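You operate a simulated robot arm through the tools that you are given. There is no shell and no other tool.

The job below is to be done with a simulated robot arm. You get a single attempt, and the scene is never put back.

JOB
Put things in order on the top of the sample bench. At the end: the white valve motor from the top of the sample bench stands where the orange small float stood; the orange small float stands where the teal block stood; the teal block from the top of the sample bench stands on top of the brown card box (marked "Primer"); the white gauge block from the top of the sample bench stands where the white valve motor stood; whatever was shut is shut again. Leave all else as you found it, and nothing knocked over.

Only the result counts: the job must be done as asked and must still hold three seconds after the hand-in. Knocking over, shifting, dropping, spilling or breaking anything else fails it.

ROBOT AND FRAMES
A 6-joint arm with a two-finger gripper, fixed in place. Base frame: the origin is at the foot of the arm, x ahead of it, y to its left, z up; the work surface is at about z = 0. Readings come in m, degrees, newtons and seconds.
With the tool pointing down near the work surface it reaches from about 0.18 to 0.48 m from the base axis. Its first joint turns from -66.0 to 66.0 degrees. Payload 1.76 kg.
The TCP is the grasp point between the finger pads, 0.029 m short of the fingertips. In the tool frame z runs along the fingers and y along their closing line. The gripper opens to 0.082 m; its body begins 0.058 m behind the TCP.
Orientation is that of the tool frame in the base frame, as a unit quaternion [w, x, y, z]. With the fingers straight down and closing along the base's y, the tool's x points along the base's -x, its y along +y and its z along -z.

CONTROLS
- The arm moves only by the tool send_rows. Its arguments are lists of equal length, an entry for each row: "translation": the shift along the tool's x, y, z in units of 400 mm (1.0 is 400 mm), a list of three; "dr": the turn, a rotation vector about the tool's x, y, z in units of 180 degrees (1.0 is 180 degrees), a list of three; "grip": the gripper command, from -1 (fully open) to 1 (shut), values between in proportion. In form: {"translation": [[x, y, z], ...], "dr": [[wx, wy, wz], ...], "grip": [grip, ...]}. A call has 1 to 20 rows; each row is the pose to reach, as a shift and turn from the pose commanded when the call began, along the tool's axes at that moment. A call with a number of a shift or a turn outside -1 to 1 is refused whole. Rows are played at 5 a second. More than 0.05 m and 8.6 degrees between two rows, or a gripper value outside its range, and nothing of the call is played. Where a pose cannot be reached the arm comes as near as it can. A force on the tool above 40 N (or 10 N above the force at the start of the call, whichever is more), or a blocked arm, ends the call early, and 0.2 s more pass. Each finger travels about 0.2035 m/s and halts on what it meets, pressing with about 24 N; the grip force reading is that of the motor and also rises with nothing between the fingers. The clock runs only during rows and for 0.2 s after the last one: add rows that repeat a pose to give the fingers time. The reply holds the time, the measured pose of the TCP, the force on the tool along the base axes, the opening and the grip force, in the units named above and with some noise, with the torque about the TCP (base axes, N m) and any sound that the robot's microphone picked up.
- Cameras (640 x 400 px; columns grow to the right, rows downward): "scene" is fixed at [0.0703, 0.3563, 0.4122]; the picture's right is [-0.52, -0.86, 0.00], its down [-0.58, 0.35, -0.73] and it looks along [0.63, -0.38, -0.68] (base axes); focal length 214 px, centre (320, 200). "wrist" rides on the gripper at [0.079, 0.004, -0.089] in the tool frame; the picture's right is [-0.05, 1.00, 0.00], its down [-0.71, -0.04, -0.71] and it looks along [-0.71, -0.04, 0.71] (tool axes); focal length 256 px, centre (320, 200). There is no depth. A picture from a camera that has moved, and an enlarged one, comes with that camera's place and axes in the base frame and with its lens.
- get_image(camera): a new picture of that camera. No time passes.
- close_up(camera, box): a new picture of the part [left, top, right, bottom] of that camera's present view, enlarged. No time passes.
- close_job(): hands the job in; it is judged then, once.

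Nothing tells you positions but the pictures and the camera data. Unless the task says otherwise, let go and move clear before handing in.

The tools are called by a JSON object that holds its "method" and its "body". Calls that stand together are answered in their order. send_rows: Moves the arm, as the interface text tells. Its arguments: {"type":"object","properties":{"translation":{"type":"array","items":{"type":"array","items":{"type":"number"}}},"dr":{"type":"array","items":{"type":"array","items":{"type":"number"}}},"grip":{"type":"array","items":{"type":"number"}}},"required":["translation","dr","grip"]} The other tools are called the same way: get_image (camera) takes a picture; close_up (camera, box) takes an enlarged picture of a part of a camera's view; close_job () hands the job in.

At the start:

```text
clock: 0.0
position: [0.3007, 0.1219, 0.282]
tcp_rot: [0.0, 0.0, 1.0, 0.0]
wrist_force: [0.2, -0.3, 0.0]
wrist_torque: [-0.03, -0.02, 0.01]
gripper_width: 0.0819
gripper_force: 0.0
```

scene: 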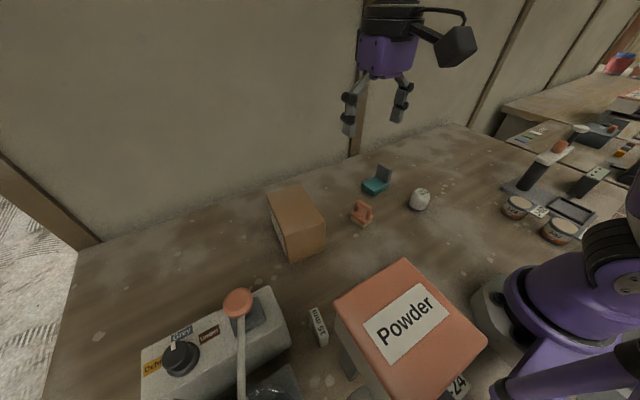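
wrist: 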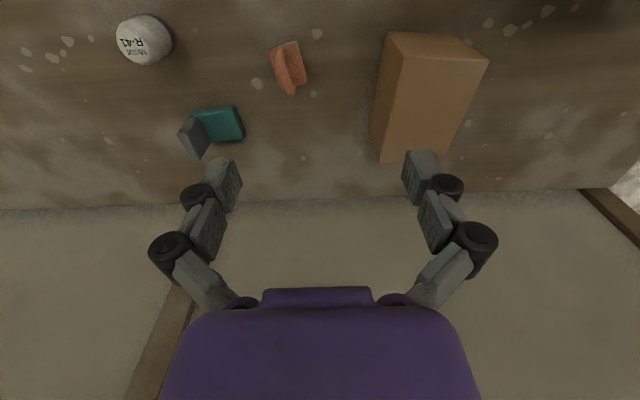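

I see a sample bench with a brown box, a teal block, an orange item, a white round item, a "Powder" box and a small white block marked "15 mm", plus a control box with a lever. I'll look closer before moving anything.

{"method": "close_up", "body": {"camera": "scene", "box": [240, 150, 480, 300]}}

{"method": "close_up", "body": {"camera": "scene", "box": [120, 250, 360, 400]}}

{"method": "close_up", "body": {"camera": "scene", "box": [290, 250, 530, 400]}}

{"method": "close_up", "body": {"camera": "scene", "box": [460, 40, 640, 250]}}

{"method": "close_up", "body": {"camera": "wrist", "box": [100, 0, 340, 180]}}

{"method": "close_up", "body": {"camera": "wrist", "box": [320, 0, 560, 180]}}

```text
2.67 times, centred on (360, 225) of scene
camera zoom: at [0.0703, 0.3563, 0.4122], right [-0.52, -0.86, 0.0], down [-0.58, 0.35, -0.73], along [0.63, -0.38, -0.68], focal length 572 px, centre (213, 133)
```

zoom: 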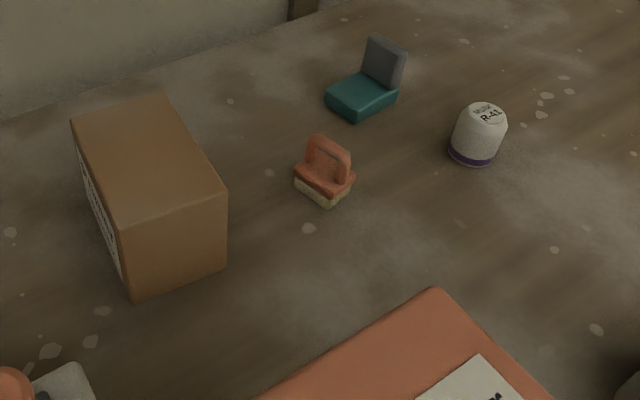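

```text
2.67 times, centred on (240, 325) of scene
camera zoom: at [0.0703, 0.3563, 0.4122], right [-0.52, -0.86, 0.0], down [-0.58, 0.35, -0.73], along [0.63, -0.38, -0.68], focal length 572 px, centre (533, -133)
```

zoom: 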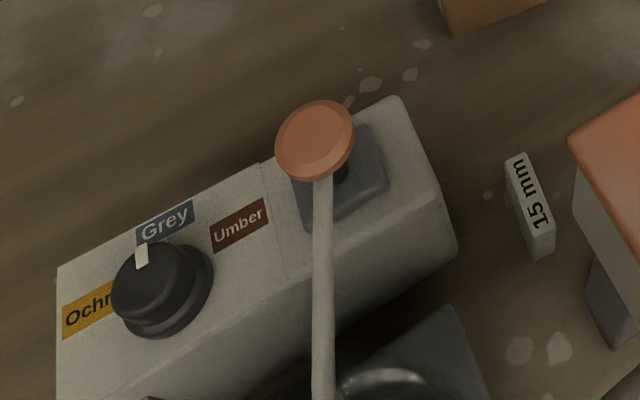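

```text
2.67 times, centred on (410, 325) of scene
camera zoom: at [0.0703, 0.3563, 0.4122], right [-0.52, -0.86, 0.0], down [-0.58, 0.35, -0.73], along [0.63, -0.38, -0.68], focal length 572 px, centre (80, -133)
```

zoom: 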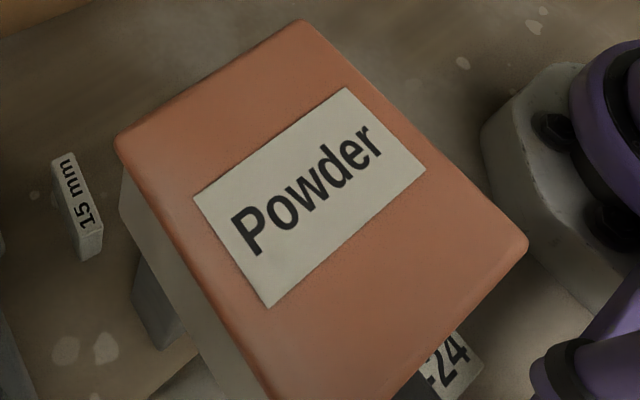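

```text
1.90 times, centred on (550, 145) of scene
camera zoom: at [0.0703, 0.3563, 0.4122], right [-0.52, -0.86, 0.0], down [-0.58, 0.35, -0.73], along [0.63, -0.38, -0.68], focal length 408 px, centre (-118, 305)
```

zoom: 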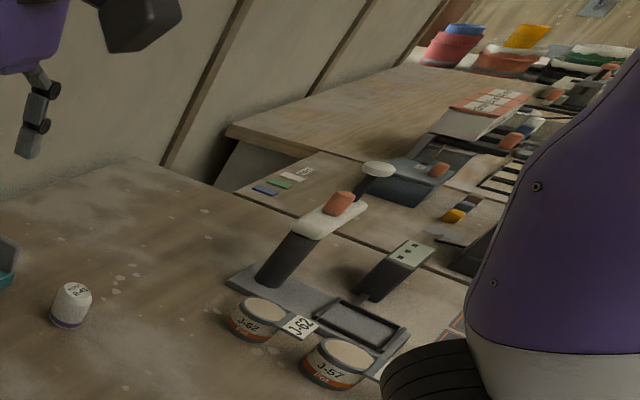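

```text
2.22 times, centred on (220, 90) of wrist
camera zoom: at [0.2218, 0.1274, 0.3725], right [0.05, 1.0, 0.0], down [0.71, -0.04, 0.71], along [0.71, -0.04, -0.71], focal length 569 px, centre (542, 444)
```

zoom: 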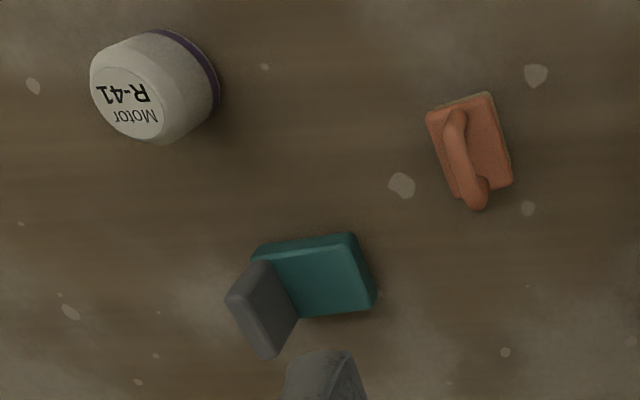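

```text
2.22 times, centred on (440, 90) of wrist
camera zoom: at [0.2218, 0.1274, 0.3725], right [0.05, 1.0, 0.0], down [0.71, -0.04, 0.71], along [0.71, -0.04, -0.71], focal length 569 px, centre (53, 444)
```

zoom: 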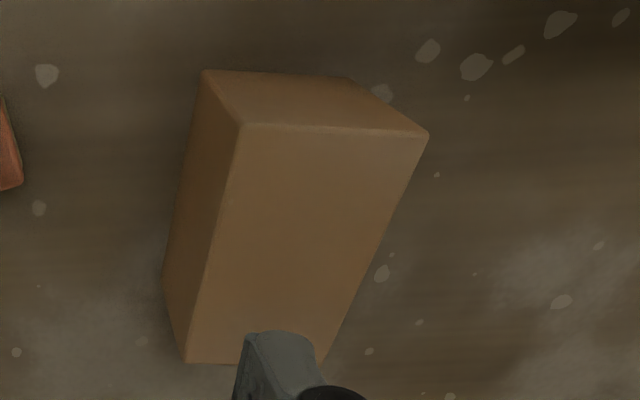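

The chain is clear: teal → box, float → teal's spot, motor → float's spot, gauge → motor's spot. Next I'll zoom in on each object for shape and dimensions before moving the arm.

{"method": "close_up", "body": {"camera": "scene", "box": [340, 155, 440, 235]}}

{"method": "close_up", "body": {"camera": "scene", "box": [290, 290, 350, 350]}}

{"method": "close_up", "body": {"camera": "scene", "box": [250, 170, 350, 270]}}

{"method": "close_up", "body": {"camera": "wrist", "box": [160, 80, 260, 170]}}

{"method": "close_up", "body": {"camera": "wrist", "box": [250, 20, 330, 110]}}

{"method": "close_up", "body": {"camera": "wrist", "box": [100, 0, 190, 80]}}

```text
5.00 times, centred on (390, 195) of scene
camera zoom: at [0.0703, 0.3563, 0.4122], right [-0.52, -0.86, 0.0], down [-0.58, 0.35, -0.73], along [0.63, -0.38, -0.68], focal length 1072 px, centre (-30, 225)
```

zoom: 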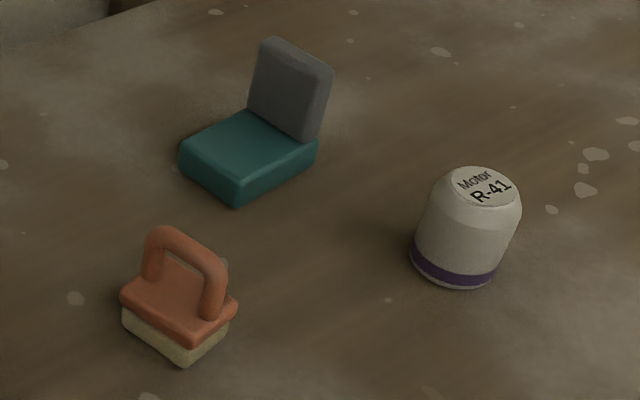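

```text
6.67 times, centred on (320, 320) of scene
camera zoom: at [0.0703, 0.3563, 0.4122], right [-0.52, -0.86, 0.0], down [-0.58, 0.35, -0.73], along [0.63, -0.38, -0.68], focal length 1430 px, centre (320, -600)
```

zoom: 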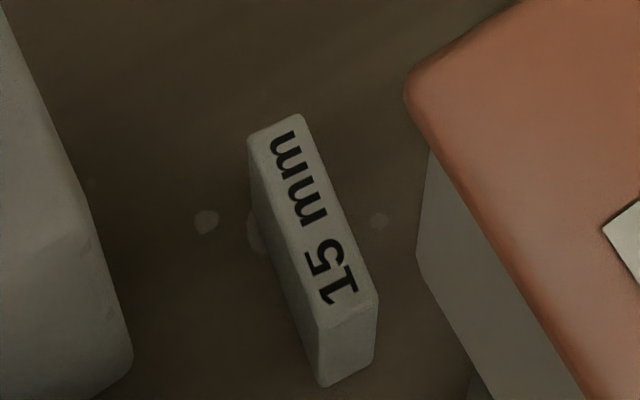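

```text
4.00 times, centred on (300, 220) of scene
camera zoom: at [0.0703, 0.3563, 0.4122], right [-0.52, -0.86, 0.0], down [-0.58, 0.35, -0.73], along [0.63, -0.38, -0.68], focal length 858 px, centre (400, 120)
```

zoom: 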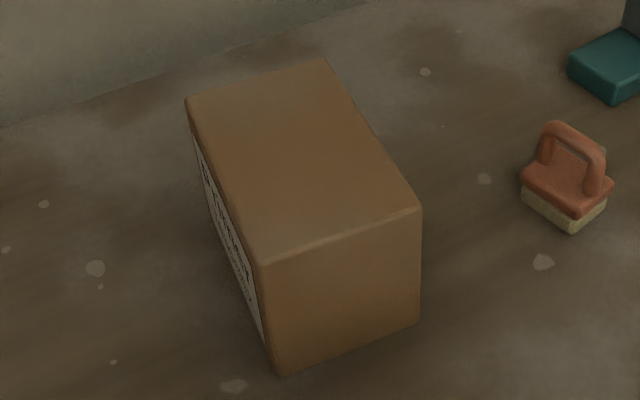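

```text
4.44 times, centred on (210, 125) of wrist
camera zoom: at [0.2218, 0.1274, 0.3725], right [0.05, 1.0, 0.0], down [0.71, -0.04, 0.71], along [0.71, -0.04, -0.71], focal length 1138 px, centre (809, 533)
```

zoom: 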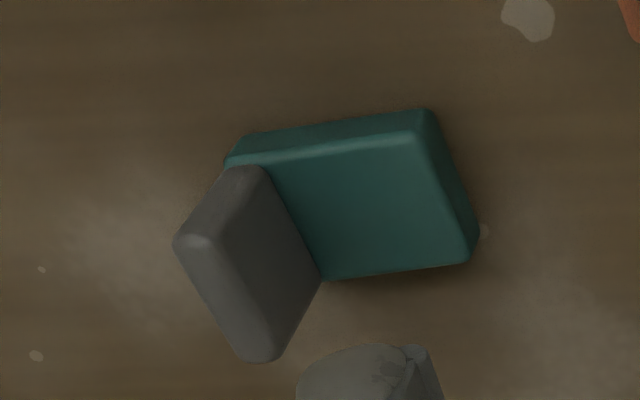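

```text
4.44 times, centred on (290, 65) of wrist
camera zoom: at [0.2218, 0.1274, 0.3725], right [0.05, 1.0, 0.0], down [0.71, -0.04, 0.71], along [0.71, -0.04, -0.71], focal length 1138 px, centre (453, 800)
```

zoom: 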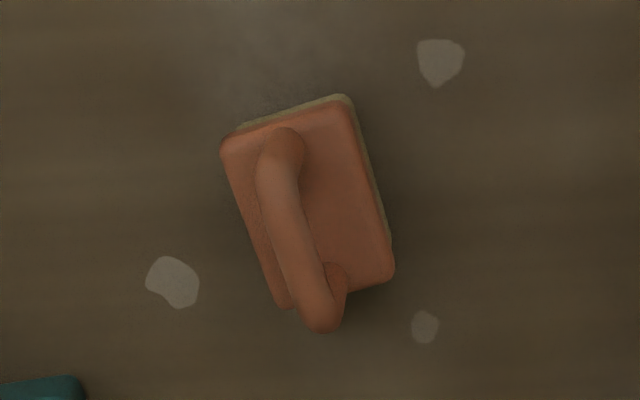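

```text
5.00 times, centred on (145, 40) of wrist
camera zoom: at [0.2218, 0.1274, 0.3725], right [0.05, 1.0, 0.0], down [0.71, -0.04, 0.71], along [0.71, -0.04, -0.71], focal length 1280 px, centre (1195, 1000)
```

zoom: 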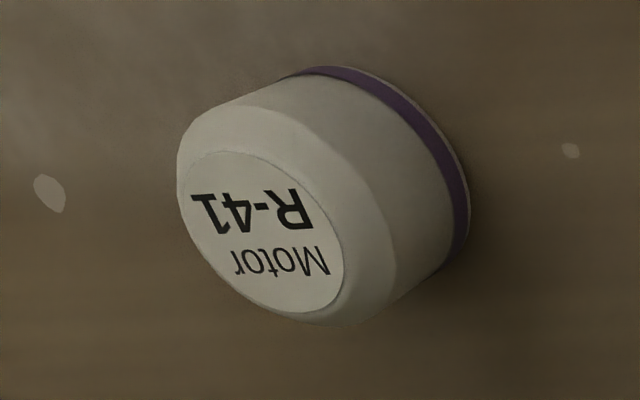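

The teal block is an L-shape about 0.047 x 0.068 m near (0.413, -0.049), the float is near (0.332, 0.074), the motor near (0.29, -0.087) and the gauge near (0.171, 0.298). The box top is at about z = 0.10. Next I'll move high and turn toward the gauge area, so I can see how the Powder box and lever sit around it.

{"method": "send_rows", "body": {"translation": [[0.03, 0.04, -0.01], [0.07, 0.08, -0.02], [0.1, 0.125, -0.03], [0.14, 0.17, -0.04], [0.17, 0.21, -0.045], [0.2, 0.25, -0.045], [0.2, 0.25, -0.045]], "dr": [[0, 0, -0.04], [0, 0, -0.08], [0, 0, -0.125], [0, 0, -0.17], [0, 0, -0.21], [0, 0, -0.25], [0, 0, -0.25]], "grip": [-1, -1, -1, -1, -1, -1, -1]}}

```text
clock: 1.6
position: [0.2208, 0.2213, 0.2987]
tcp_rot: [0.0, -0.384, 0.923, 0.001]
wrist_force: [-0.6, 0.1, 0.9]
wrist_torque: [-0.03, -0.01, -0.02]
gripper_width: 0.0819
gripper_force: 0.1
```

The arm reached the pose as commanded. Now I'll take pictures from here.

{"method": "get_image", "body": {"camera": "wrist"}}

{"method": "get_image", "body": {"camera": "scene"}}

```text
taken
camera wrist: at [0.1619, 0.1691, 0.3891], right [-0.67, 0.74, 0.0], down [0.52, 0.47, 0.71], along [0.53, 0.47, -0.71], focal length 256 px, centre (320, 200)
```

wrist: 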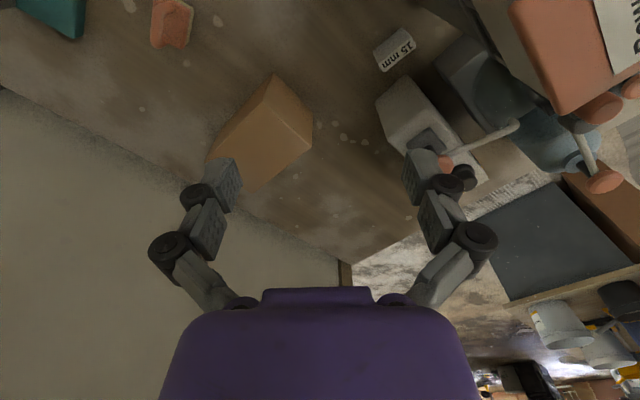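

```text
taken
```

scene: 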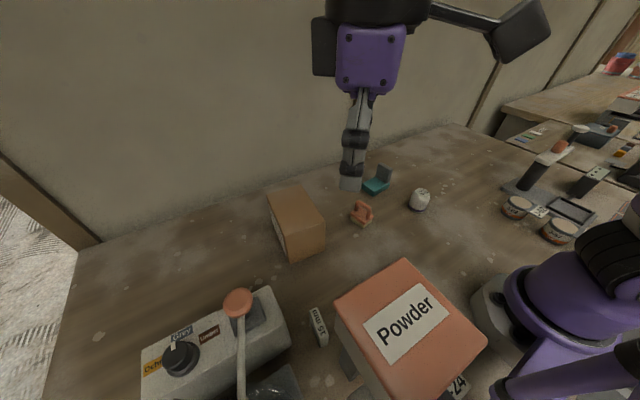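

{"method": "close_up", "body": {"camera": "wrist", "box": [360, 0, 640, 210]}}

{"method": "close_up", "body": {"camera": "wrist", "box": [350, 10, 450, 90]}}

{"method": "close_up", "body": {"camera": "wrist", "box": [180, 60, 340, 200]}}

```text
1.90 times, centred on (500, 105) of wrist
camera zoom: at [0.1619, 0.1691, 0.3891], right [-0.67, 0.74, 0.0], down [0.52, 0.47, 0.71], along [0.53, 0.47, -0.71], focal length 488 px, centre (-23, 381)
```

zoom: 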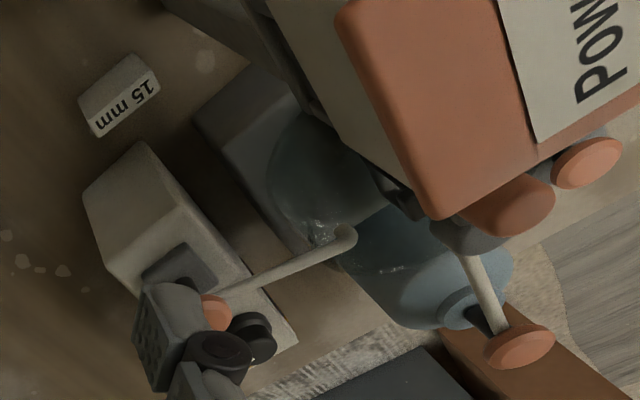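

```text
5.00 times, centred on (400, 50) of wrist
camera zoom: at [0.1619, 0.1691, 0.3891], right [-0.67, 0.74, 0.0], down [0.52, 0.47, 0.71], along [0.53, 0.47, -0.71], focal length 1280 px, centre (-80, 950)
```

zoom: 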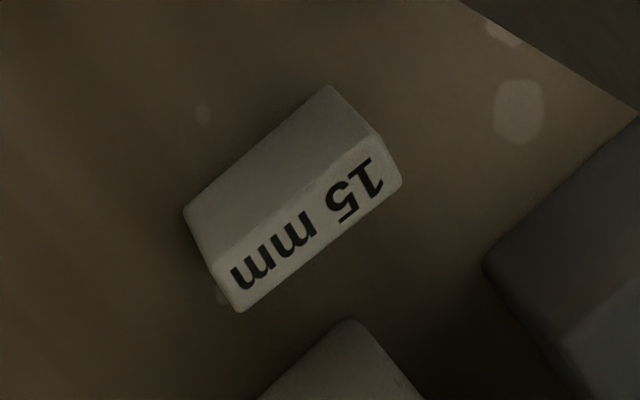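

```text
2.86 times, centred on (260, 130) of wrist
camera zoom: at [0.1619, 0.1691, 0.3891], right [-0.67, 0.74, 0.0], down [0.52, 0.47, 0.71], along [0.53, 0.47, -0.71], focal length 731 px, centre (491, 400)
```

zoom: 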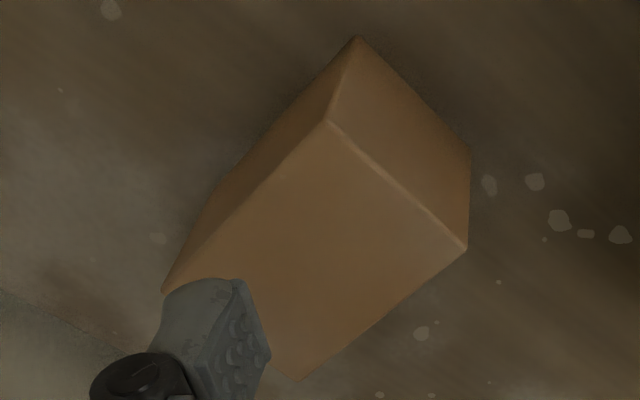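

The Powder bin sits high: its lid is at about z = 0.25, x 0.05–0.12, y 0.24–0.32. The lever knob is near (0.197, 0.375, 0.178), so the gauge will need care later. First I'll move over the teal block at (0.414, -0.068), yawed 5°, to look at it closely.

{"method": "send_rows", "body": {"translation": [[0.017, -0.0853, 0.0125], [0.034, -0.1706, 0.025], [0.051, -0.2559, 0.0375], [0.068, -0.3412, 0.05], [0.085, -0.4265, 0.0625], [0.102, -0.5118, 0.075], [0.119, -0.5971, 0.0875], [0.136, -0.6824, 0.1], [0.153, -0.7677, 0.1125], [0.17, -0.853, 0.125], [0.17, -0.853, 0.125]], "dr": [[0, 0, 0.0222], [0, 0, 0.0444], [0, 0, 0.0667], [0, 0, 0.0889], [0, 0, 0.1111], [0, 0, 0.1333], [0, 0, 0.1556], [0, 0, 0.1778], [0, 0, 0.2], [0, 0, 0.2222], [0, 0, 0.2222]], "grip": [-1, -1, -1, -1, -1, -1, -1, -1, -1, -1, -1]}}

{"method": "get_image", "body": {"camera": "wrist"}}

{"method": "get_image", "body": {"camera": "scene"}}

```text
clock: 4.0
position: [0.4145, -0.0709, 0.2502]
tcp_rot: [0.001, -0.043, 0.999, 0.0]
wrist_force: [0.1, -0.2, 0.0]
wrist_torque: [0.02, -0.03, 0.02]
gripper_width: 0.082
gripper_force: 0.1
```

```text
taken
camera wrist: at [0.3345, -0.0716, 0.34], right [-0.03, 1.0, 0.0], down [0.71, 0.02, 0.71], along [0.71, 0.02, -0.71], focal length 256 px, centre (320, 200)
```

wrist: 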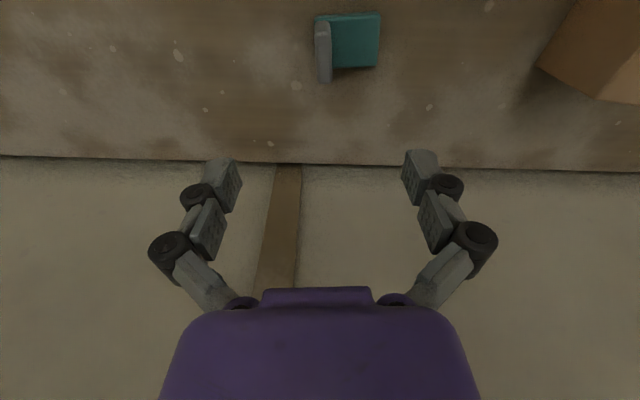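

```text
taken
```

scene: 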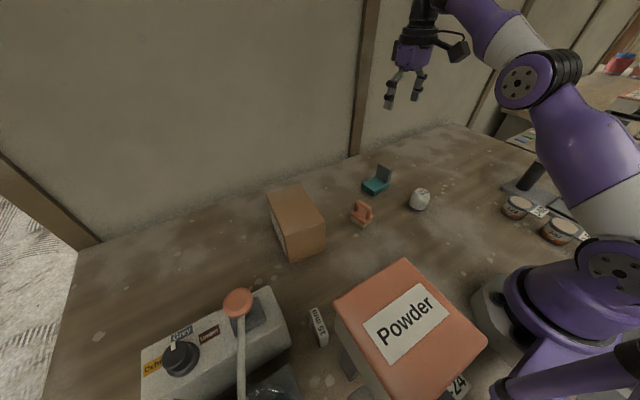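

{"method": "close_up", "body": {"camera": "wrist", "box": [290, 0, 400, 90]}}

{"method": "close_up", "body": {"camera": "scene", "box": [370, 0, 640, 400]}}

```text
4.44 times, centred on (345, 45) of wrist
camera zoom: at [0.3345, -0.0716, 0.34], right [-0.03, 1.0, 0.0], down [0.71, 0.02, 0.71], along [0.71, 0.02, -0.71], focal length 1138 px, centre (209, 889)
```

zoom: 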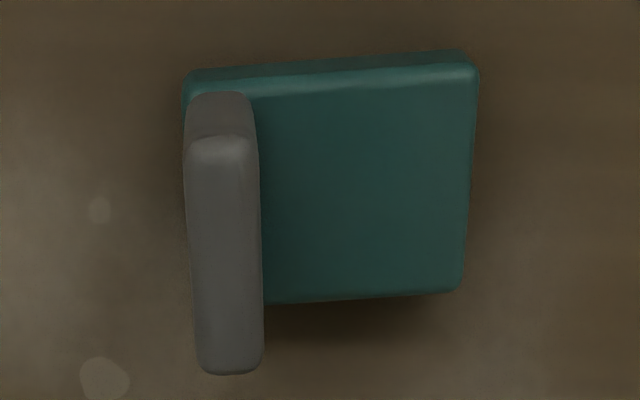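

```text
1.00 times, centred on (505, 200) of scene (not enlarged: the box is as wide or as high as the picture)
camera zoom: at [0.0703, 0.3563, 0.4122], right [-0.52, -0.86, 0.0], down [-0.58, 0.35, -0.73], along [0.63, -0.38, -0.68], focal length 214 px, centre (135, 200)
```

zoom: 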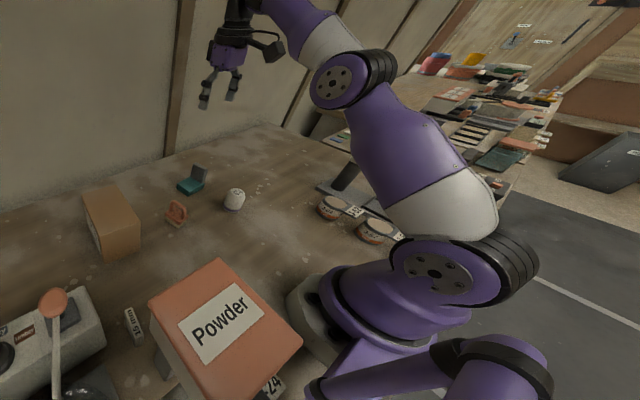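

The teal block's footprint centre measures (0.4126, -0.040) with a 5° yaw. Its grey slab is centred at (0.413, -0.066), about 15 mm thick, with its top near z = 0.063. I'll descend astride the slab, keeping the fingertips above the teal base.

{"method": "send_rows", "body": {"translation": [[0.002, 0.0052, 0.09], [0.002, 0.0052, 0.18], [0.002, 0.0052, 0.27], [0.002, 0.0052, 0.35], [0.002, 0.0052, 0.42], [0.002, 0.0052, 0.46], [0.002, 0.0052, 0.485], [0.002, 0.0052, 0.485]], "dr": [[0, 0, 0], [0, 0, 0], [0, 0, 0], [0, 0, 0], [0, 0, 0], [0, 0, 0], [0, 0, 0], [0, 0, 0]], "grip": [-1, -1, -1, -1, -1, -1, -1, -1]}}

{"method": "get_image", "body": {"camera": "wrist"}}

{"method": "close_up", "body": {"camera": "scene", "box": [320, 110, 460, 220]}}

{"method": "close_up", "body": {"camera": "scene", "box": [440, 160, 900, 560]}}

```text
clock: 5.8
position: [0.4121, -0.0657, 0.0556]
tcp_rot: [0.0, -0.044, 0.999, -0.001]
wrist_force: [0.2, -0.7, 0.2]
wrist_torque: [-0.01, 0.01, -0.05]
gripper_width: 0.0818
gripper_force: 0.1
```

```text
taken
camera wrist: at [0.3335, -0.0677, 0.146], right [-0.03, 1.0, 0.0], down [0.71, 0.02, 0.71], along [0.71, 0.02, -0.71], focal length 256 px, centre (320, 200)
```

wrist: 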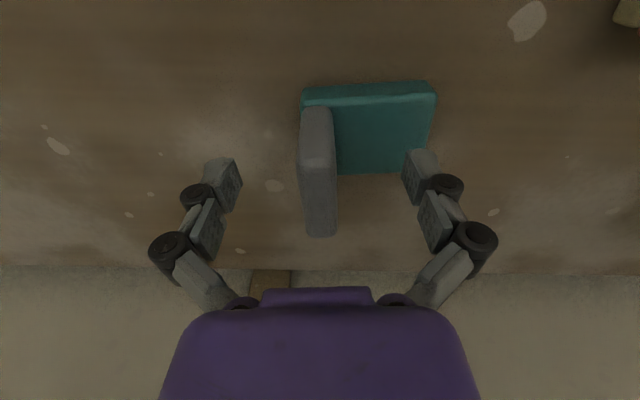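

```text
3.64 times, centred on (390, 165) of scene
camera zoom: at [0.0703, 0.3563, 0.4122], right [-0.52, -0.86, 0.0], down [-0.58, 0.35, -0.73], along [0.63, -0.38, -0.68], focal length 780 px, centre (66, 327)
```

zoom: 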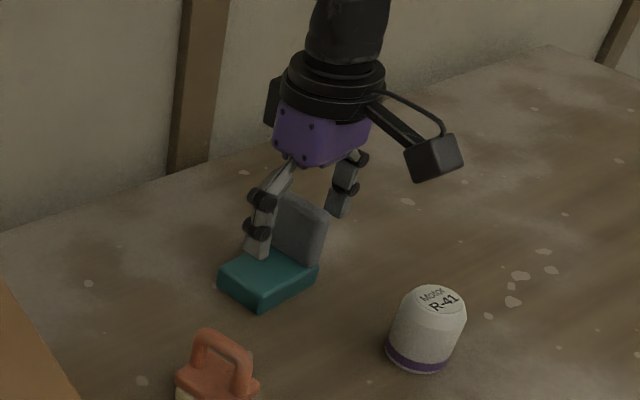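

```text
refused: 900 is not a number from 0 to 640
```

The fingers straddle the slab cleanly, with the tips above the teal base. Closing now.

{"method": "send_rows", "body": {"translation": [[0, 0, 0], [0, 0, 0], [0, 0, 0], [0, 0, 0]], "dr": [[0, 0, 0], [0, 0, 0], [0, 0, 0], [0, 0, 0]], "grip": [-0.3, 0.3, 1, 1]}}

{"method": "get_image", "body": {"camera": "wrist"}}

```text
clock: 6.8
position: [0.4127, -0.0649, 0.0557]
tcp_rot: [0.001, -0.044, 0.999, 0.0]
wrist_force: [-0.5, -1.8, 5.9]
wrist_torque: [-0.01, -0.01, 0.0]
gripper_width: 0.0154
gripper_force: 24.1
```

```text
taken
camera wrist: at [0.3337, -0.0677, 0.1464], right [-0.03, 1.0, 0.0], down [0.71, 0.02, 0.71], along [0.71, 0.02, -0.71], focal length 256 px, centre (320, 200)
```

wrist: 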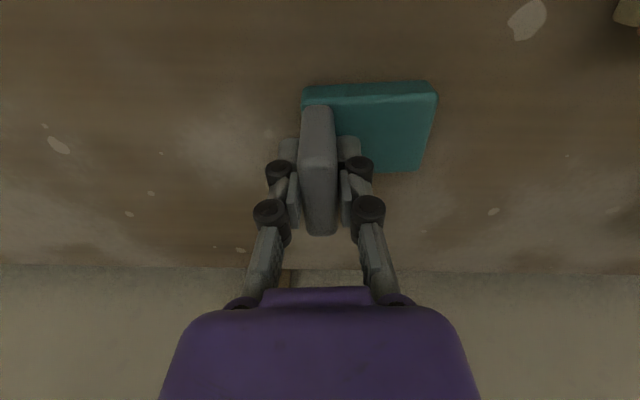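

The slab is held firmly at an opening of 0.0154 m. I'll lift a little first to confirm the hold, then carry on up.

{"method": "send_rows", "body": {"translation": [[0, 0, -0.02], [0, 0, -0.06], [0, 0, -0.12], [0, 0, -0.2], [0, 0, -0.29], [0, 0, -0.375], [0, 0, -0.375]], "dr": [[0, 0, 0], [0, 0, 0], [0, 0, 0], [0, 0, 0], [0, 0, 0], [0, 0, 0], [0, 0, 0]], "grip": [1, 1, 1, 1, 1, 1, 1]}}

{"method": "get_image", "body": {"camera": "wrist"}}

{"method": "get_image", "body": {"camera": "scene"}}

```text
clock: 8.4
position: [0.4144, -0.0648, 0.2098]
tcp_rot: [0.001, -0.044, 0.999, 0.0]
wrist_force: [-0.3, 0.1, -1.0]
wrist_torque: [-0.02, 0.0, -0.01]
gripper_width: 0.0152
gripper_force: 24.2
```

```text
taken
camera wrist: at [0.3348, -0.0672, 0.2999], right [-0.03, 1.0, 0.0], down [0.71, 0.02, 0.71], along [0.71, 0.02, -0.71], focal length 256 px, centre (320, 200)
```

wrist: 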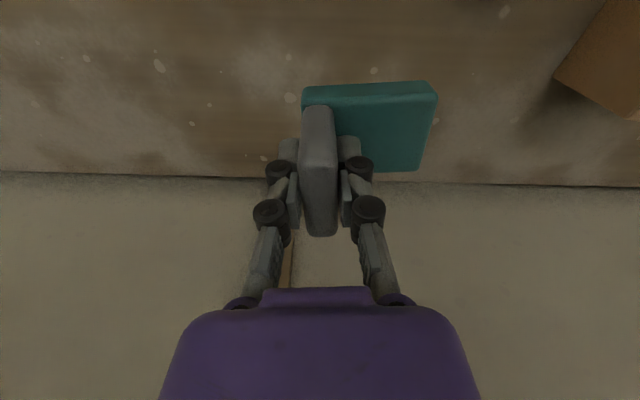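

```text
taken
```

scene: 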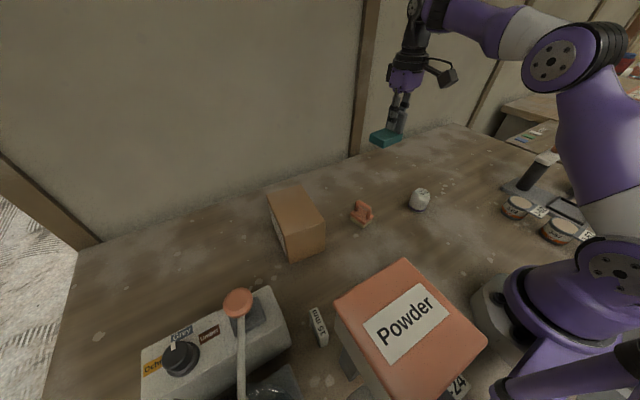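

The block hangs level and hasn't slipped. Next I'll carry it across to above the box centre, at TCP (0.3645, 0.2154), turning 11° to line up with the box.

{"method": "send_rows", "body": {"translation": [[0.0074, 0.0889, 0], [0.0149, 0.1778, 0], [0.0223, 0.2667, 0], [0.0298, 0.3557, 0], [0.0372, 0.4446, 0], [0.0446, 0.5335, 0], [0.0521, 0.6224, 0], [0.0595, 0.7113, 0], [0.0595, 0.7113, 0], [0.0595, 0.7113, 0]], "dr": [[0, 0, 0.0076], [0, 0, 0.0153], [0, 0, 0.0229], [0, 0, 0.0306], [0, 0, 0.0382], [0, 0, 0.0458], [0, 0, 0.0535], [0, 0, 0.0611], [0, 0, 0.0611], [0, 0, 0.0611]], "grip": [1, 1, 1, 1, 1, 1, 1, 1, 1, 1]}}

{"method": "get_image", "body": {"camera": "wrist"}}

{"method": "close_up", "body": {"camera": "scene", "box": [210, 80, 390, 280]}}

```text
clock: 10.6
position: [0.3618, 0.2154, 0.2082]
tcp_rot: [0.0, 0.052, 0.999, 0.0]
wrist_force: [0.4, -0.1, -1.2]
wrist_torque: [0.02, 0.0, -0.01]
gripper_width: 0.0154
gripper_force: 24.4
```

```text
taken
camera wrist: at [0.2842, 0.2294, 0.2983], right [0.16, 0.99, 0.0], down [0.7, -0.11, 0.71], along [0.7, -0.11, -0.71], focal length 256 px, centre (320, 200)
```

wrist: 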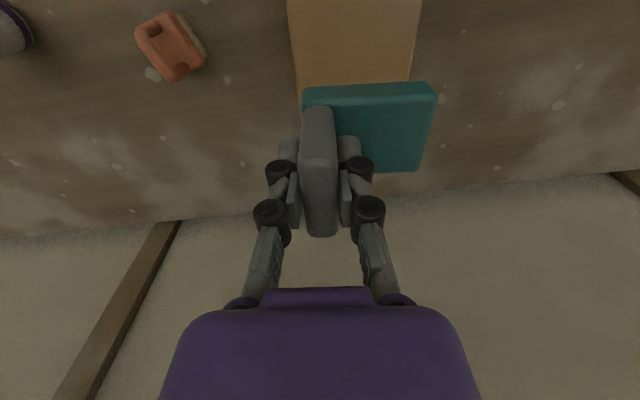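

```text
2.00 times, centred on (300, 180) of scene
camera zoom: at [0.0702, 0.3563, 0.4122], right [-0.52, -0.86, 0.0], down [-0.58, 0.35, -0.73], along [0.63, -0.38, -0.68], focal length 429 px, centre (360, 240)
```

zoom: 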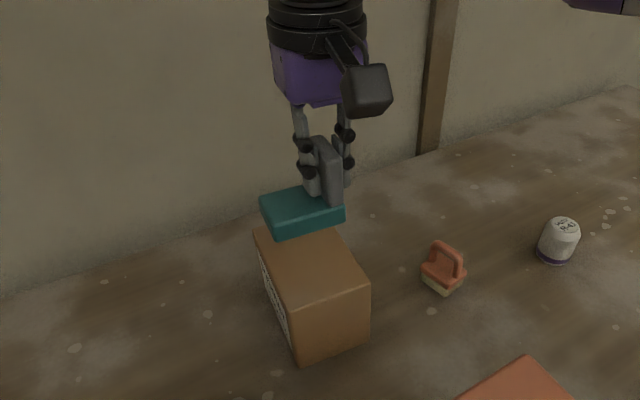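

The block is over the box but about 3 mm too far toward +y, so I'll correct that while lowering to just above the box top.

{"method": "send_rows", "body": {"translation": [[-0.0008, -0.0075, 0.03], [-0.0008, -0.0075, 0.06], [-0.0008, -0.0075, 0.09], [-0.0008, -0.0075, 0.105], [-0.0008, -0.0075, 0.1125], [-0.0008, -0.0075, 0.1125]], "dr": [[0, 0, 0], [0, 0, 0], [0, 0, 0], [0, 0, 0], [0, 0, 0], [0, 0, 0]], "grip": [1, 1, 1, 1, 1, 1]}}

{"method": "close_up", "body": {"camera": "scene", "box": [245, 150, 345, 270]}}

{"method": "get_image", "body": {"camera": "wrist"}}

```text
clock: 12.0
position: [0.3642, 0.2138, 0.1621]
tcp_rot: [0.001, 0.052, 0.999, 0.0]
wrist_force: [1.0, -0.7, -1.1]
wrist_torque: [-0.01, -0.02, 0.02]
gripper_width: 0.0152
gripper_force: 23.8
```

```text
3.33 times, centred on (295, 210) of scene
camera zoom: at [0.0703, 0.3563, 0.4122], right [-0.52, -0.86, 0.0], down [-0.58, 0.35, -0.73], along [0.63, -0.38, -0.68], focal length 715 px, centre (403, 167)
```

zoom: 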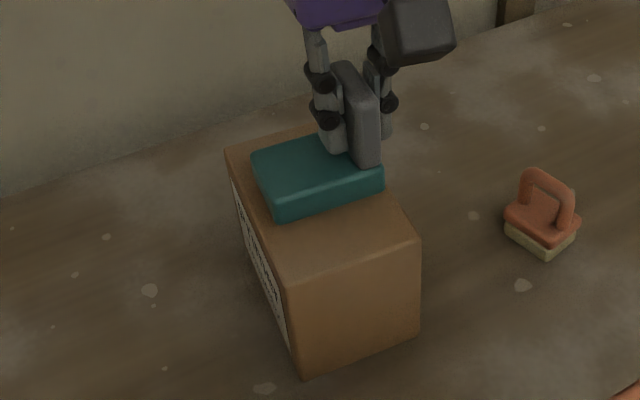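

```text
taken
camera wrist: at [0.2865, 0.2259, 0.2518], right [0.16, 0.99, 0.0], down [0.7, -0.11, 0.71], along [0.7, -0.11, -0.71], focal length 256 px, centre (320, 200)
```

wrist: 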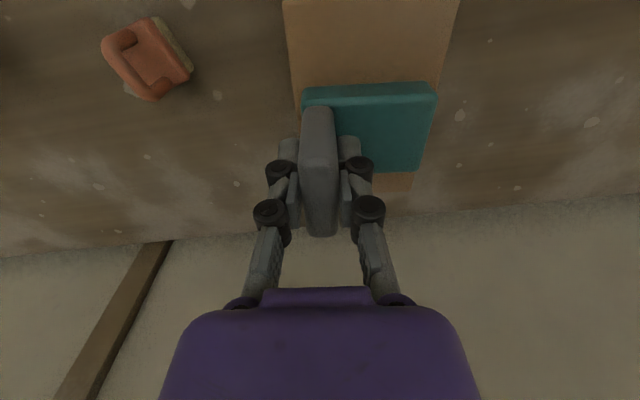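

It's lined up and about 7 mm above the box. I'll lower in small steps and watch the force.

{"method": "send_rows", "body": {"translation": [[0, 0, 0.005], [0, 0, 0.01], [0, 0, 0.0125], [0, 0, 0.015], [0, 0, 0.015]], "dr": [[0, 0, 0], [0, 0, 0], [0, 0, 0], [0, 0, 0], [0, 0, 0]], "grip": [1, 1, 1, 1, 1]}}

{"method": "close_up", "body": {"camera": "scene", "box": [260, 170, 330, 230]}}

```text
clock: 13.2
position: [0.364, 0.2133, 0.1556]
tcp_rot: [0.001, 0.052, 0.999, 0.0]
wrist_force: [-6.0, 1.2, 15.9]
wrist_torque: [0.05, 0.29, 0.01]
gripper_width: 0.0154
gripper_force: 23.9
```

```text
6.67 times, centred on (295, 200) of scene
camera zoom: at [0.0702, 0.3563, 0.4122], right [-0.52, -0.86, 0.0], down [-0.58, 0.35, -0.73], along [0.63, -0.38, -0.68], focal length 1430 px, centre (487, 200)
```

zoom: 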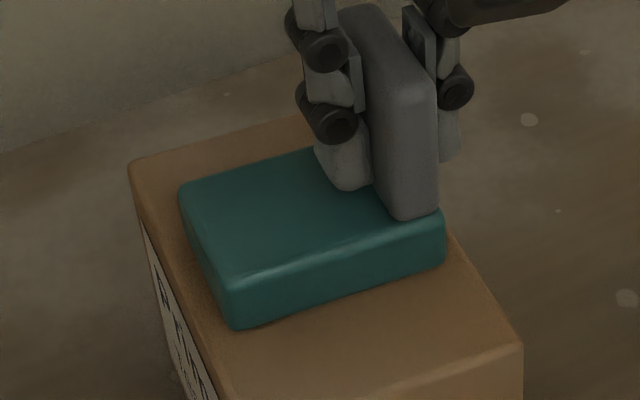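

It's touching: 16 N upward. I'll back off slightly to relieve the pressure before releasing.

{"method": "send_rows", "body": {"translation": [[0, 0, -0.0025], [0, 0, -0.0025]], "dr": [[0, 0, 0], [0, 0, 0]], "grip": [1, 1]}}

```text
clock: 13.8
position: [0.3649, 0.2143, 0.1555]
tcp_rot: [0.001, 0.054, 0.999, 0.0]
wrist_force: [0.8, -0.6, 5.9]
wrist_torque: [-0.06, -0.14, -0.02]
gripper_width: 0.0156
gripper_force: 24.3
```

{"method": "send_rows", "body": {"translation": [[0, 0, -0.0012], [0, 0, -0.0012], [0, 0, -0.0012], [0, 0, -0.0012], [0, 0, -0.0012]], "dr": [[0, 0, 0], [0, 0, 0], [0, 0, 0], [0, 0, 0], [0, 0, 0]], "grip": [1, 0.5, 0.2, -0.2, -0.2]}}

{"method": "close_up", "body": {"camera": "scene", "box": [245, 150, 345, 270]}}

{"method": "get_image", "body": {"camera": "wrist"}}

```text
clock: 15.0
position: [0.365, 0.213, 0.1569]
tcp_rot: [0.0, 0.053, 0.999, 0.0]
wrist_force: [0.3, -0.1, -0.2]
wrist_torque: [0.02, 0.0, 0.0]
gripper_width: 0.0492
gripper_force: 0.1
```

```text
3.33 times, centred on (295, 210) of scene
camera zoom: at [0.0703, 0.3563, 0.4122], right [-0.52, -0.86, 0.0], down [-0.58, 0.35, -0.73], along [0.63, -0.38, -0.68], focal length 715 px, centre (403, 167)
```

zoom: 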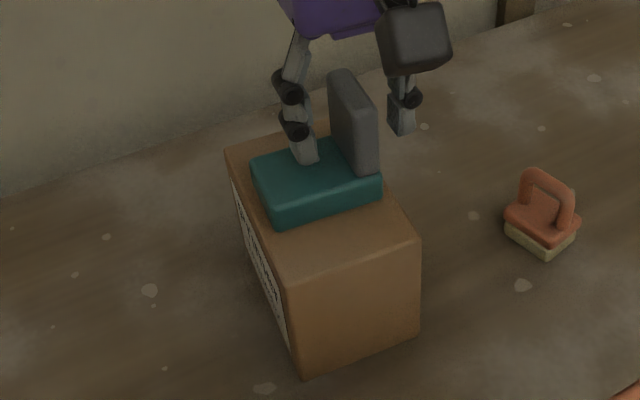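

```text
taken
camera wrist: at [0.2868, 0.2274, 0.2474], right [0.16, 0.99, 0.0], down [0.7, -0.11, 0.71], along [0.7, -0.11, -0.71], focal length 256 px, centre (320, 200)
```

wrist: 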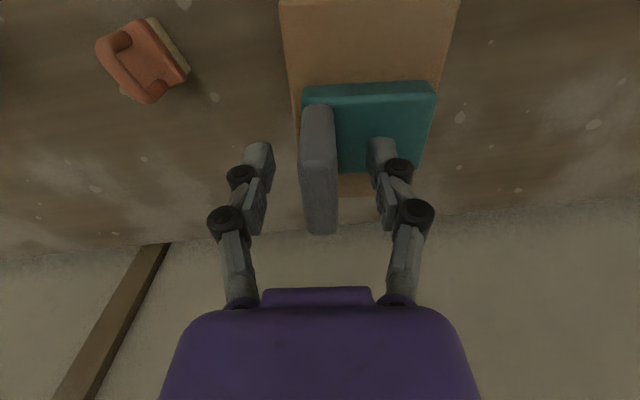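

The teal block stands squarely on the box, and the box hasn't moved. Now I'll rise straight up and go over the float near (0.332, 0.076), yawed 11°.

{"method": "send_rows", "body": {"translation": [[0, 0, -0.04], [0, 0, -0.1], [0, 0, -0.17], [0, 0, -0.225], [0.009, -0.0695, -0.225], [0.0181, -0.139, -0.225], [0.0271, -0.2086, -0.225], [0.0362, -0.2781, -0.2], [0.0452, -0.3476, -0.16], [0.0452, -0.3476, -0.109], [0.0452, -0.3476, -0.109]], "dr": [[0, 0, 0], [0, 0, 0], [0, 0, 0], [0, 0, 0], [0, 0, -0.0189], [0, 0, -0.0378], [0, 0, -0.0566], [0, 0, -0.0755], [0, 0, -0.0944], [0, 0, -0.0944], [0, 0, -0.0944]], "grip": [-0.2, -0.2, -0.2, -0.2, -0.5, -1, -1, -1, -1, -1, -1]}}

{"method": "get_image", "body": {"camera": "wrist"}}

{"method": "get_image", "body": {"camera": "scene"}}

```text
clock: 17.4
position: [0.3301, 0.0768, 0.1988]
tcp_rot: [0.001, -0.096, 0.995, 0.0]
wrist_force: [-0.4, 0.1, 0.5]
wrist_torque: [0.02, 0.0, -0.02]
gripper_width: 0.0824
gripper_force: 0.0
```

```text
taken
camera wrist: at [0.2529, 0.0661, 0.2894], right [-0.14, 0.99, 0.0], down [0.7, 0.1, 0.71], along [0.7, 0.1, -0.71], focal length 256 px, centre (320, 200)
```

wrist: 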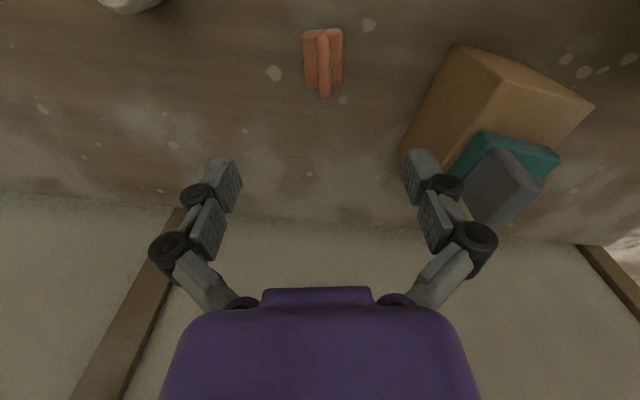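

```text
taken
```

scene: 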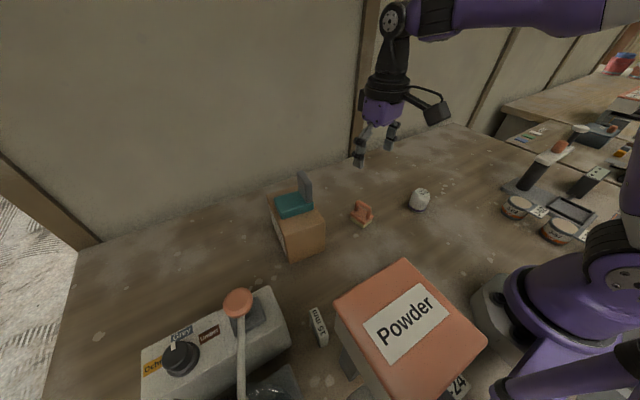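

{"method": "close_up", "body": {"camera": "wrist", "box": [280, 10, 370, 110]}}

{"method": "close_up", "body": {"camera": "scene", "box": [330, 180, 400, 240]}}

```text
4.00 times, centred on (325, 60) of wrist
camera zoom: at [0.2529, 0.0661, 0.2894], right [-0.14, 0.99, 0.0], down [0.7, 0.1, 0.71], along [0.7, 0.1, -0.71], focal length 1024 px, centre (300, 760)
```

zoom: 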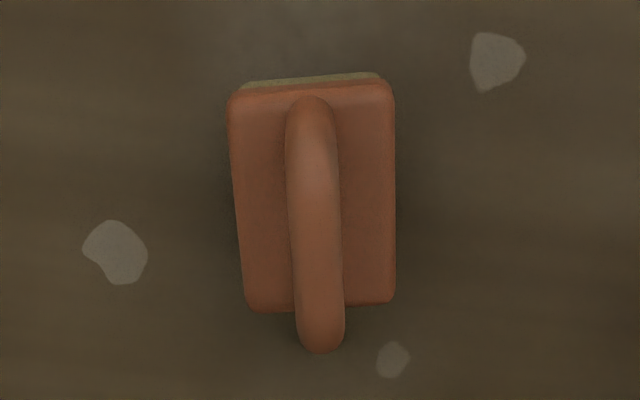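

```text
6.67 times, centred on (365, 210) of scene
camera zoom: at [0.0703, 0.3563, 0.4122], right [-0.52, -0.86, 0.0], down [-0.58, 0.35, -0.73], along [0.63, -0.38, -0.68], focal length 1430 px, centre (20, 133)
```

zoom: 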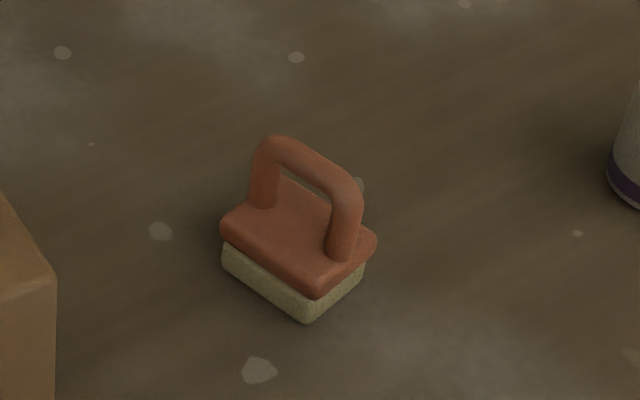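

The float measures about (0.331, 0.081), roughly 37 x 47 mm and yawed 11.5°. It sits 4 mm toward the tool's +y from the gripper. I'll descend astride it and then check.

{"method": "send_rows", "body": {"translation": [[0, 0.005, 0.08], [0, 0.01, 0.16], [0, 0.01, 0.24], [0, 0.01, 0.32], [0, 0.01, 0.37], [0, 0.01, 0.4], [0, 0.01, 0.4175], [0, 0.01, 0.4175]], "dr": [[0, 0, 0], [0, 0, 0], [0, 0, 0], [0, 0, 0], [0, 0, 0], [0, 0, 0], [0, 0, 0], [0, 0, 0]], "grip": [-1, -1, -1, -1, -1, -1, -1, -1]}}

{"method": "get_image", "body": {"camera": "wrist"}}

{"method": "close_up", "body": {"camera": "scene", "box": [310, 140, 430, 240]}}

```text
clock: 19.2
position: [0.3318, 0.0809, 0.0327]
tcp_rot: [0.0, -0.095, 0.995, 0.0]
wrist_force: [0.4, -0.7, -0.6]
wrist_torque: [0.01, -0.03, 0.03]
gripper_width: 0.082
gripper_force: 0.2
```

```text
taken
camera wrist: at [0.2529, 0.0706, 0.1233], right [-0.14, 0.99, 0.0], down [0.7, 0.1, 0.71], along [0.7, 0.1, -0.71], focal length 256 px, centre (320, 200)
```

wrist: 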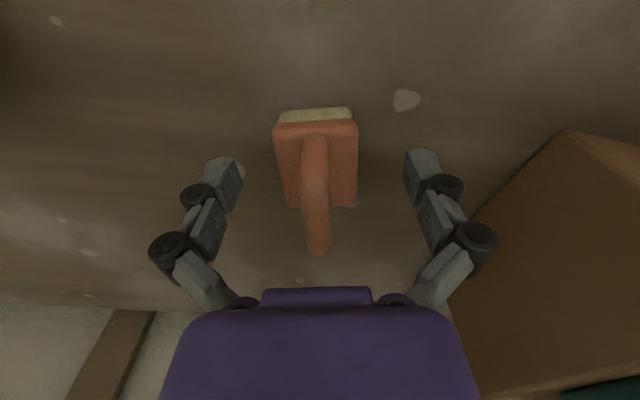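

```text
4.00 times, centred on (370, 190) of scene
camera zoom: at [0.0703, 0.3563, 0.4122], right [-0.52, -0.86, 0.0], down [-0.58, 0.35, -0.73], along [0.63, -0.38, -0.68], focal length 858 px, centre (120, 240)
```

zoom: 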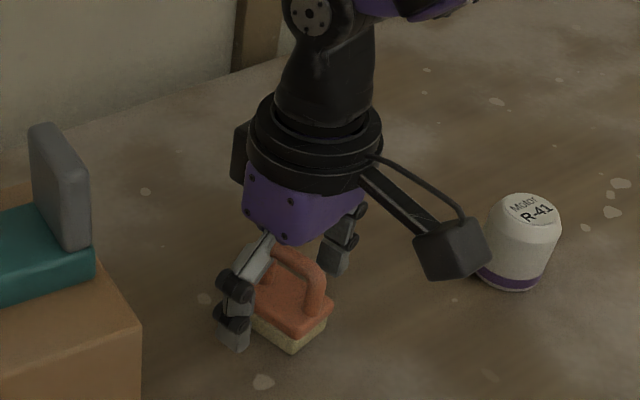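

The fingers straddle the float evenly. Closing on its base now.

{"method": "send_rows", "body": {"translation": [[0, 0, 0], [0, 0, 0], [0, 0, 0], [0, 0, 0], [0, 0, 0]], "dr": [[0, 0, 0], [0, 0, 0], [0, 0, 0], [0, 0, 0], [0, 0, 0]], "grip": [-0.5, 0, 0.5, 1, 1]}}

{"method": "get_image", "body": {"camera": "wrist"}}

{"method": "close_up", "body": {"camera": "scene", "box": [320, 170, 420, 250]}}

```text
clock: 20.4
position: [0.331, 0.0802, 0.0337]
tcp_rot: [0.001, -0.095, 0.995, 0.001]
wrist_force: [0.2, 0.2, 6.5]
wrist_torque: [-0.02, 0.02, 0.02]
gripper_width: 0.0365
gripper_force: 24.5
```

```text
taken
camera wrist: at [0.2529, 0.0706, 0.1235], right [-0.14, 0.99, 0.0], down [0.7, 0.1, 0.71], along [0.7, 0.1, -0.71], focal length 256 px, centre (320, 200)
```

wrist: 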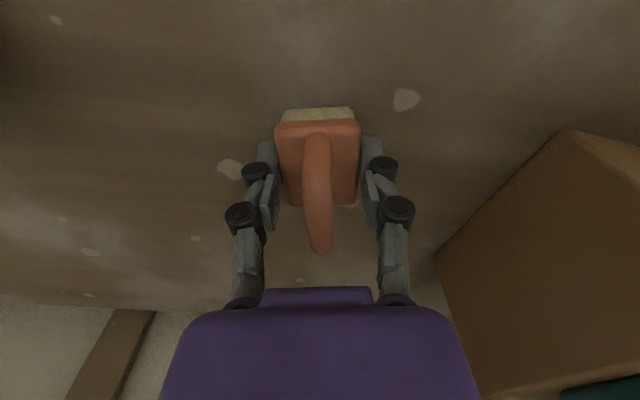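

```text
5.00 times, centred on (370, 210) of scene
camera zoom: at [0.0702, 0.3563, 0.4122], right [-0.52, -0.86, 0.0], down [-0.58, 0.35, -0.73], along [0.63, -0.38, -0.68], focal length 1072 px, centre (70, 150)
```

zoom: 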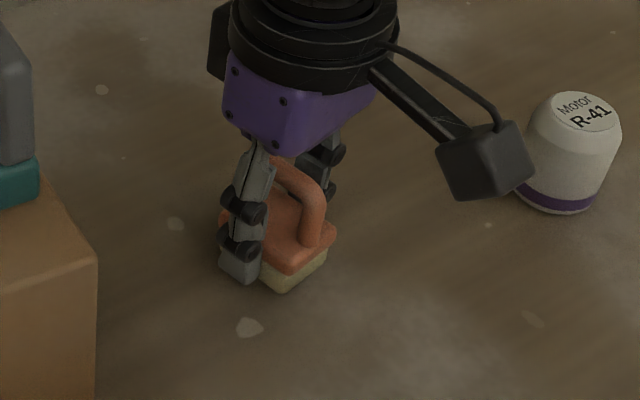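

Gripped at 36.5 mm, and the float barely shifted. I'll lift it and carry it to above the teal block's old spot, turning it to a 5° yaw.

{"method": "send_rows", "body": {"translation": [[0, 0, -0.02], [0, 0, -0.07], [0, 0, -0.14], [0, 0, -0.2], [-0.0278, -0.0665, -0.2], [-0.0555, -0.133, -0.2], [-0.0833, -0.1996, -0.2], [-0.111, -0.2661, -0.2], [-0.1388, -0.3326, -0.2], [-0.1388, -0.3326, -0.2], [-0.1388, -0.3326, -0.2]], "dr": [[0, 0, 0], [0, 0, 0], [0, 0, 0], [0, 0, 0], [0, 0, 0.0067], [0, 0, 0.0133], [0, 0, 0.02], [0, 0, 0.0267], [0, 0, 0.0333], [0, 0, 0.0333], [0, 0, 0.0333]], "grip": [1, 1, 1, 1, 1, 1, 1, 1, 1, 1, 1]}}

{"method": "get_image", "body": {"camera": "wrist"}}

{"method": "get_image", "body": {"camera": "scene"}}

```text
clock: 22.8
position: [0.4117, -0.0368, 0.1162]
tcp_rot: [0.0, -0.044, 0.999, 0.0]
wrist_force: [-0.2, -0.3, -0.1]
wrist_torque: [0.0, -0.01, 0.01]
gripper_width: 0.0367
gripper_force: 24.1
```

```text
taken
camera wrist: at [0.3325, -0.0395, 0.2061], right [-0.03, 1.0, 0.0], down [0.71, 0.02, 0.71], along [0.71, 0.02, -0.71], focal length 256 px, centre (320, 200)
```

wrist: 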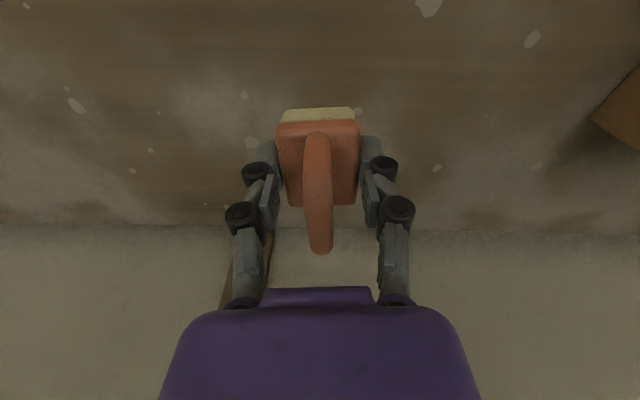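

```text
taken
```

scene: 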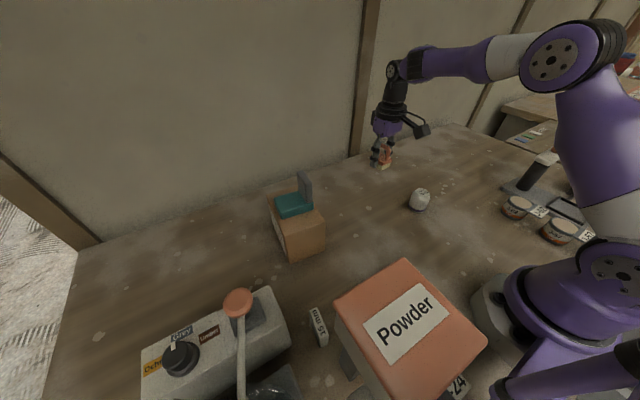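

The float is level and held. The camera data puts the TCP 3 mm too far toward +y, so I'll correct that and lower to just above the bench.

{"method": "send_rows", "body": {"translation": [[0, -0.0075, 0.05], [0, -0.0075, 0.1], [0, -0.0075, 0.15], [0, -0.0075, 0.18], [0, -0.0075, 0.195], [0, -0.0075, 0.2], [0, -0.0075, 0.2]], "dr": [[0, 0, 0], [0, 0, 0], [0, 0, 0], [0, 0, 0], [0, 0, 0], [0, 0, 0], [0, 0, 0]], "grip": [1, 1, 1, 1, 1, 1, 1]}}

{"method": "get_image", "body": {"camera": "wrist"}}

{"method": "close_up", "body": {"camera": "scene", "box": [340, 130, 440, 220]}}

```text
clock: 24.4
position: [0.4104, -0.0411, 0.0338]
tcp_rot: [0.001, -0.043, 0.999, 0.001]
wrist_force: [0.5, -0.2, -0.2]
wrist_torque: [-0.01, 0.0, 0.03]
gripper_width: 0.0363
gripper_force: 24.4
```

```text
taken
camera wrist: at [0.3324, -0.0433, 0.1241], right [-0.03, 1.0, 0.0], down [0.71, 0.02, 0.71], along [0.71, 0.02, -0.71], focal length 256 px, centre (320, 200)
```

wrist: 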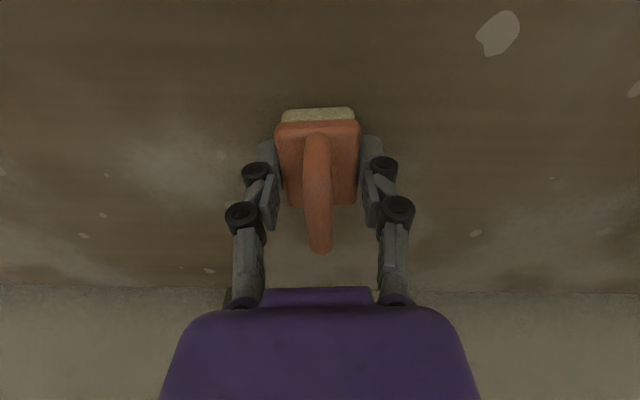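

```text
4.44 times, centred on (390, 175) of scene
camera zoom: at [0.0703, 0.3563, 0.4122], right [-0.52, -0.86, 0.0], down [-0.58, 0.35, -0.73], along [0.63, -0.38, -0.68], focal length 953 px, centre (9, 311)
```

zoom: 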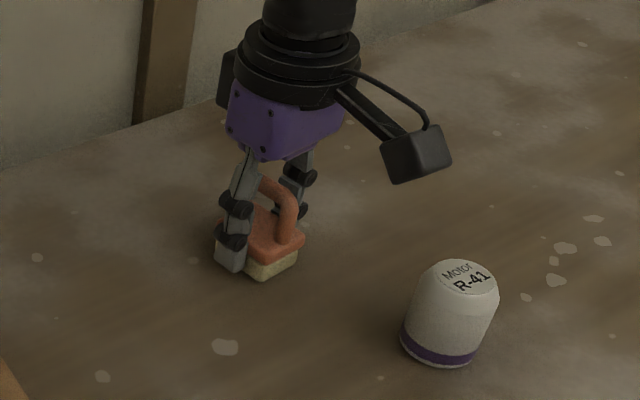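

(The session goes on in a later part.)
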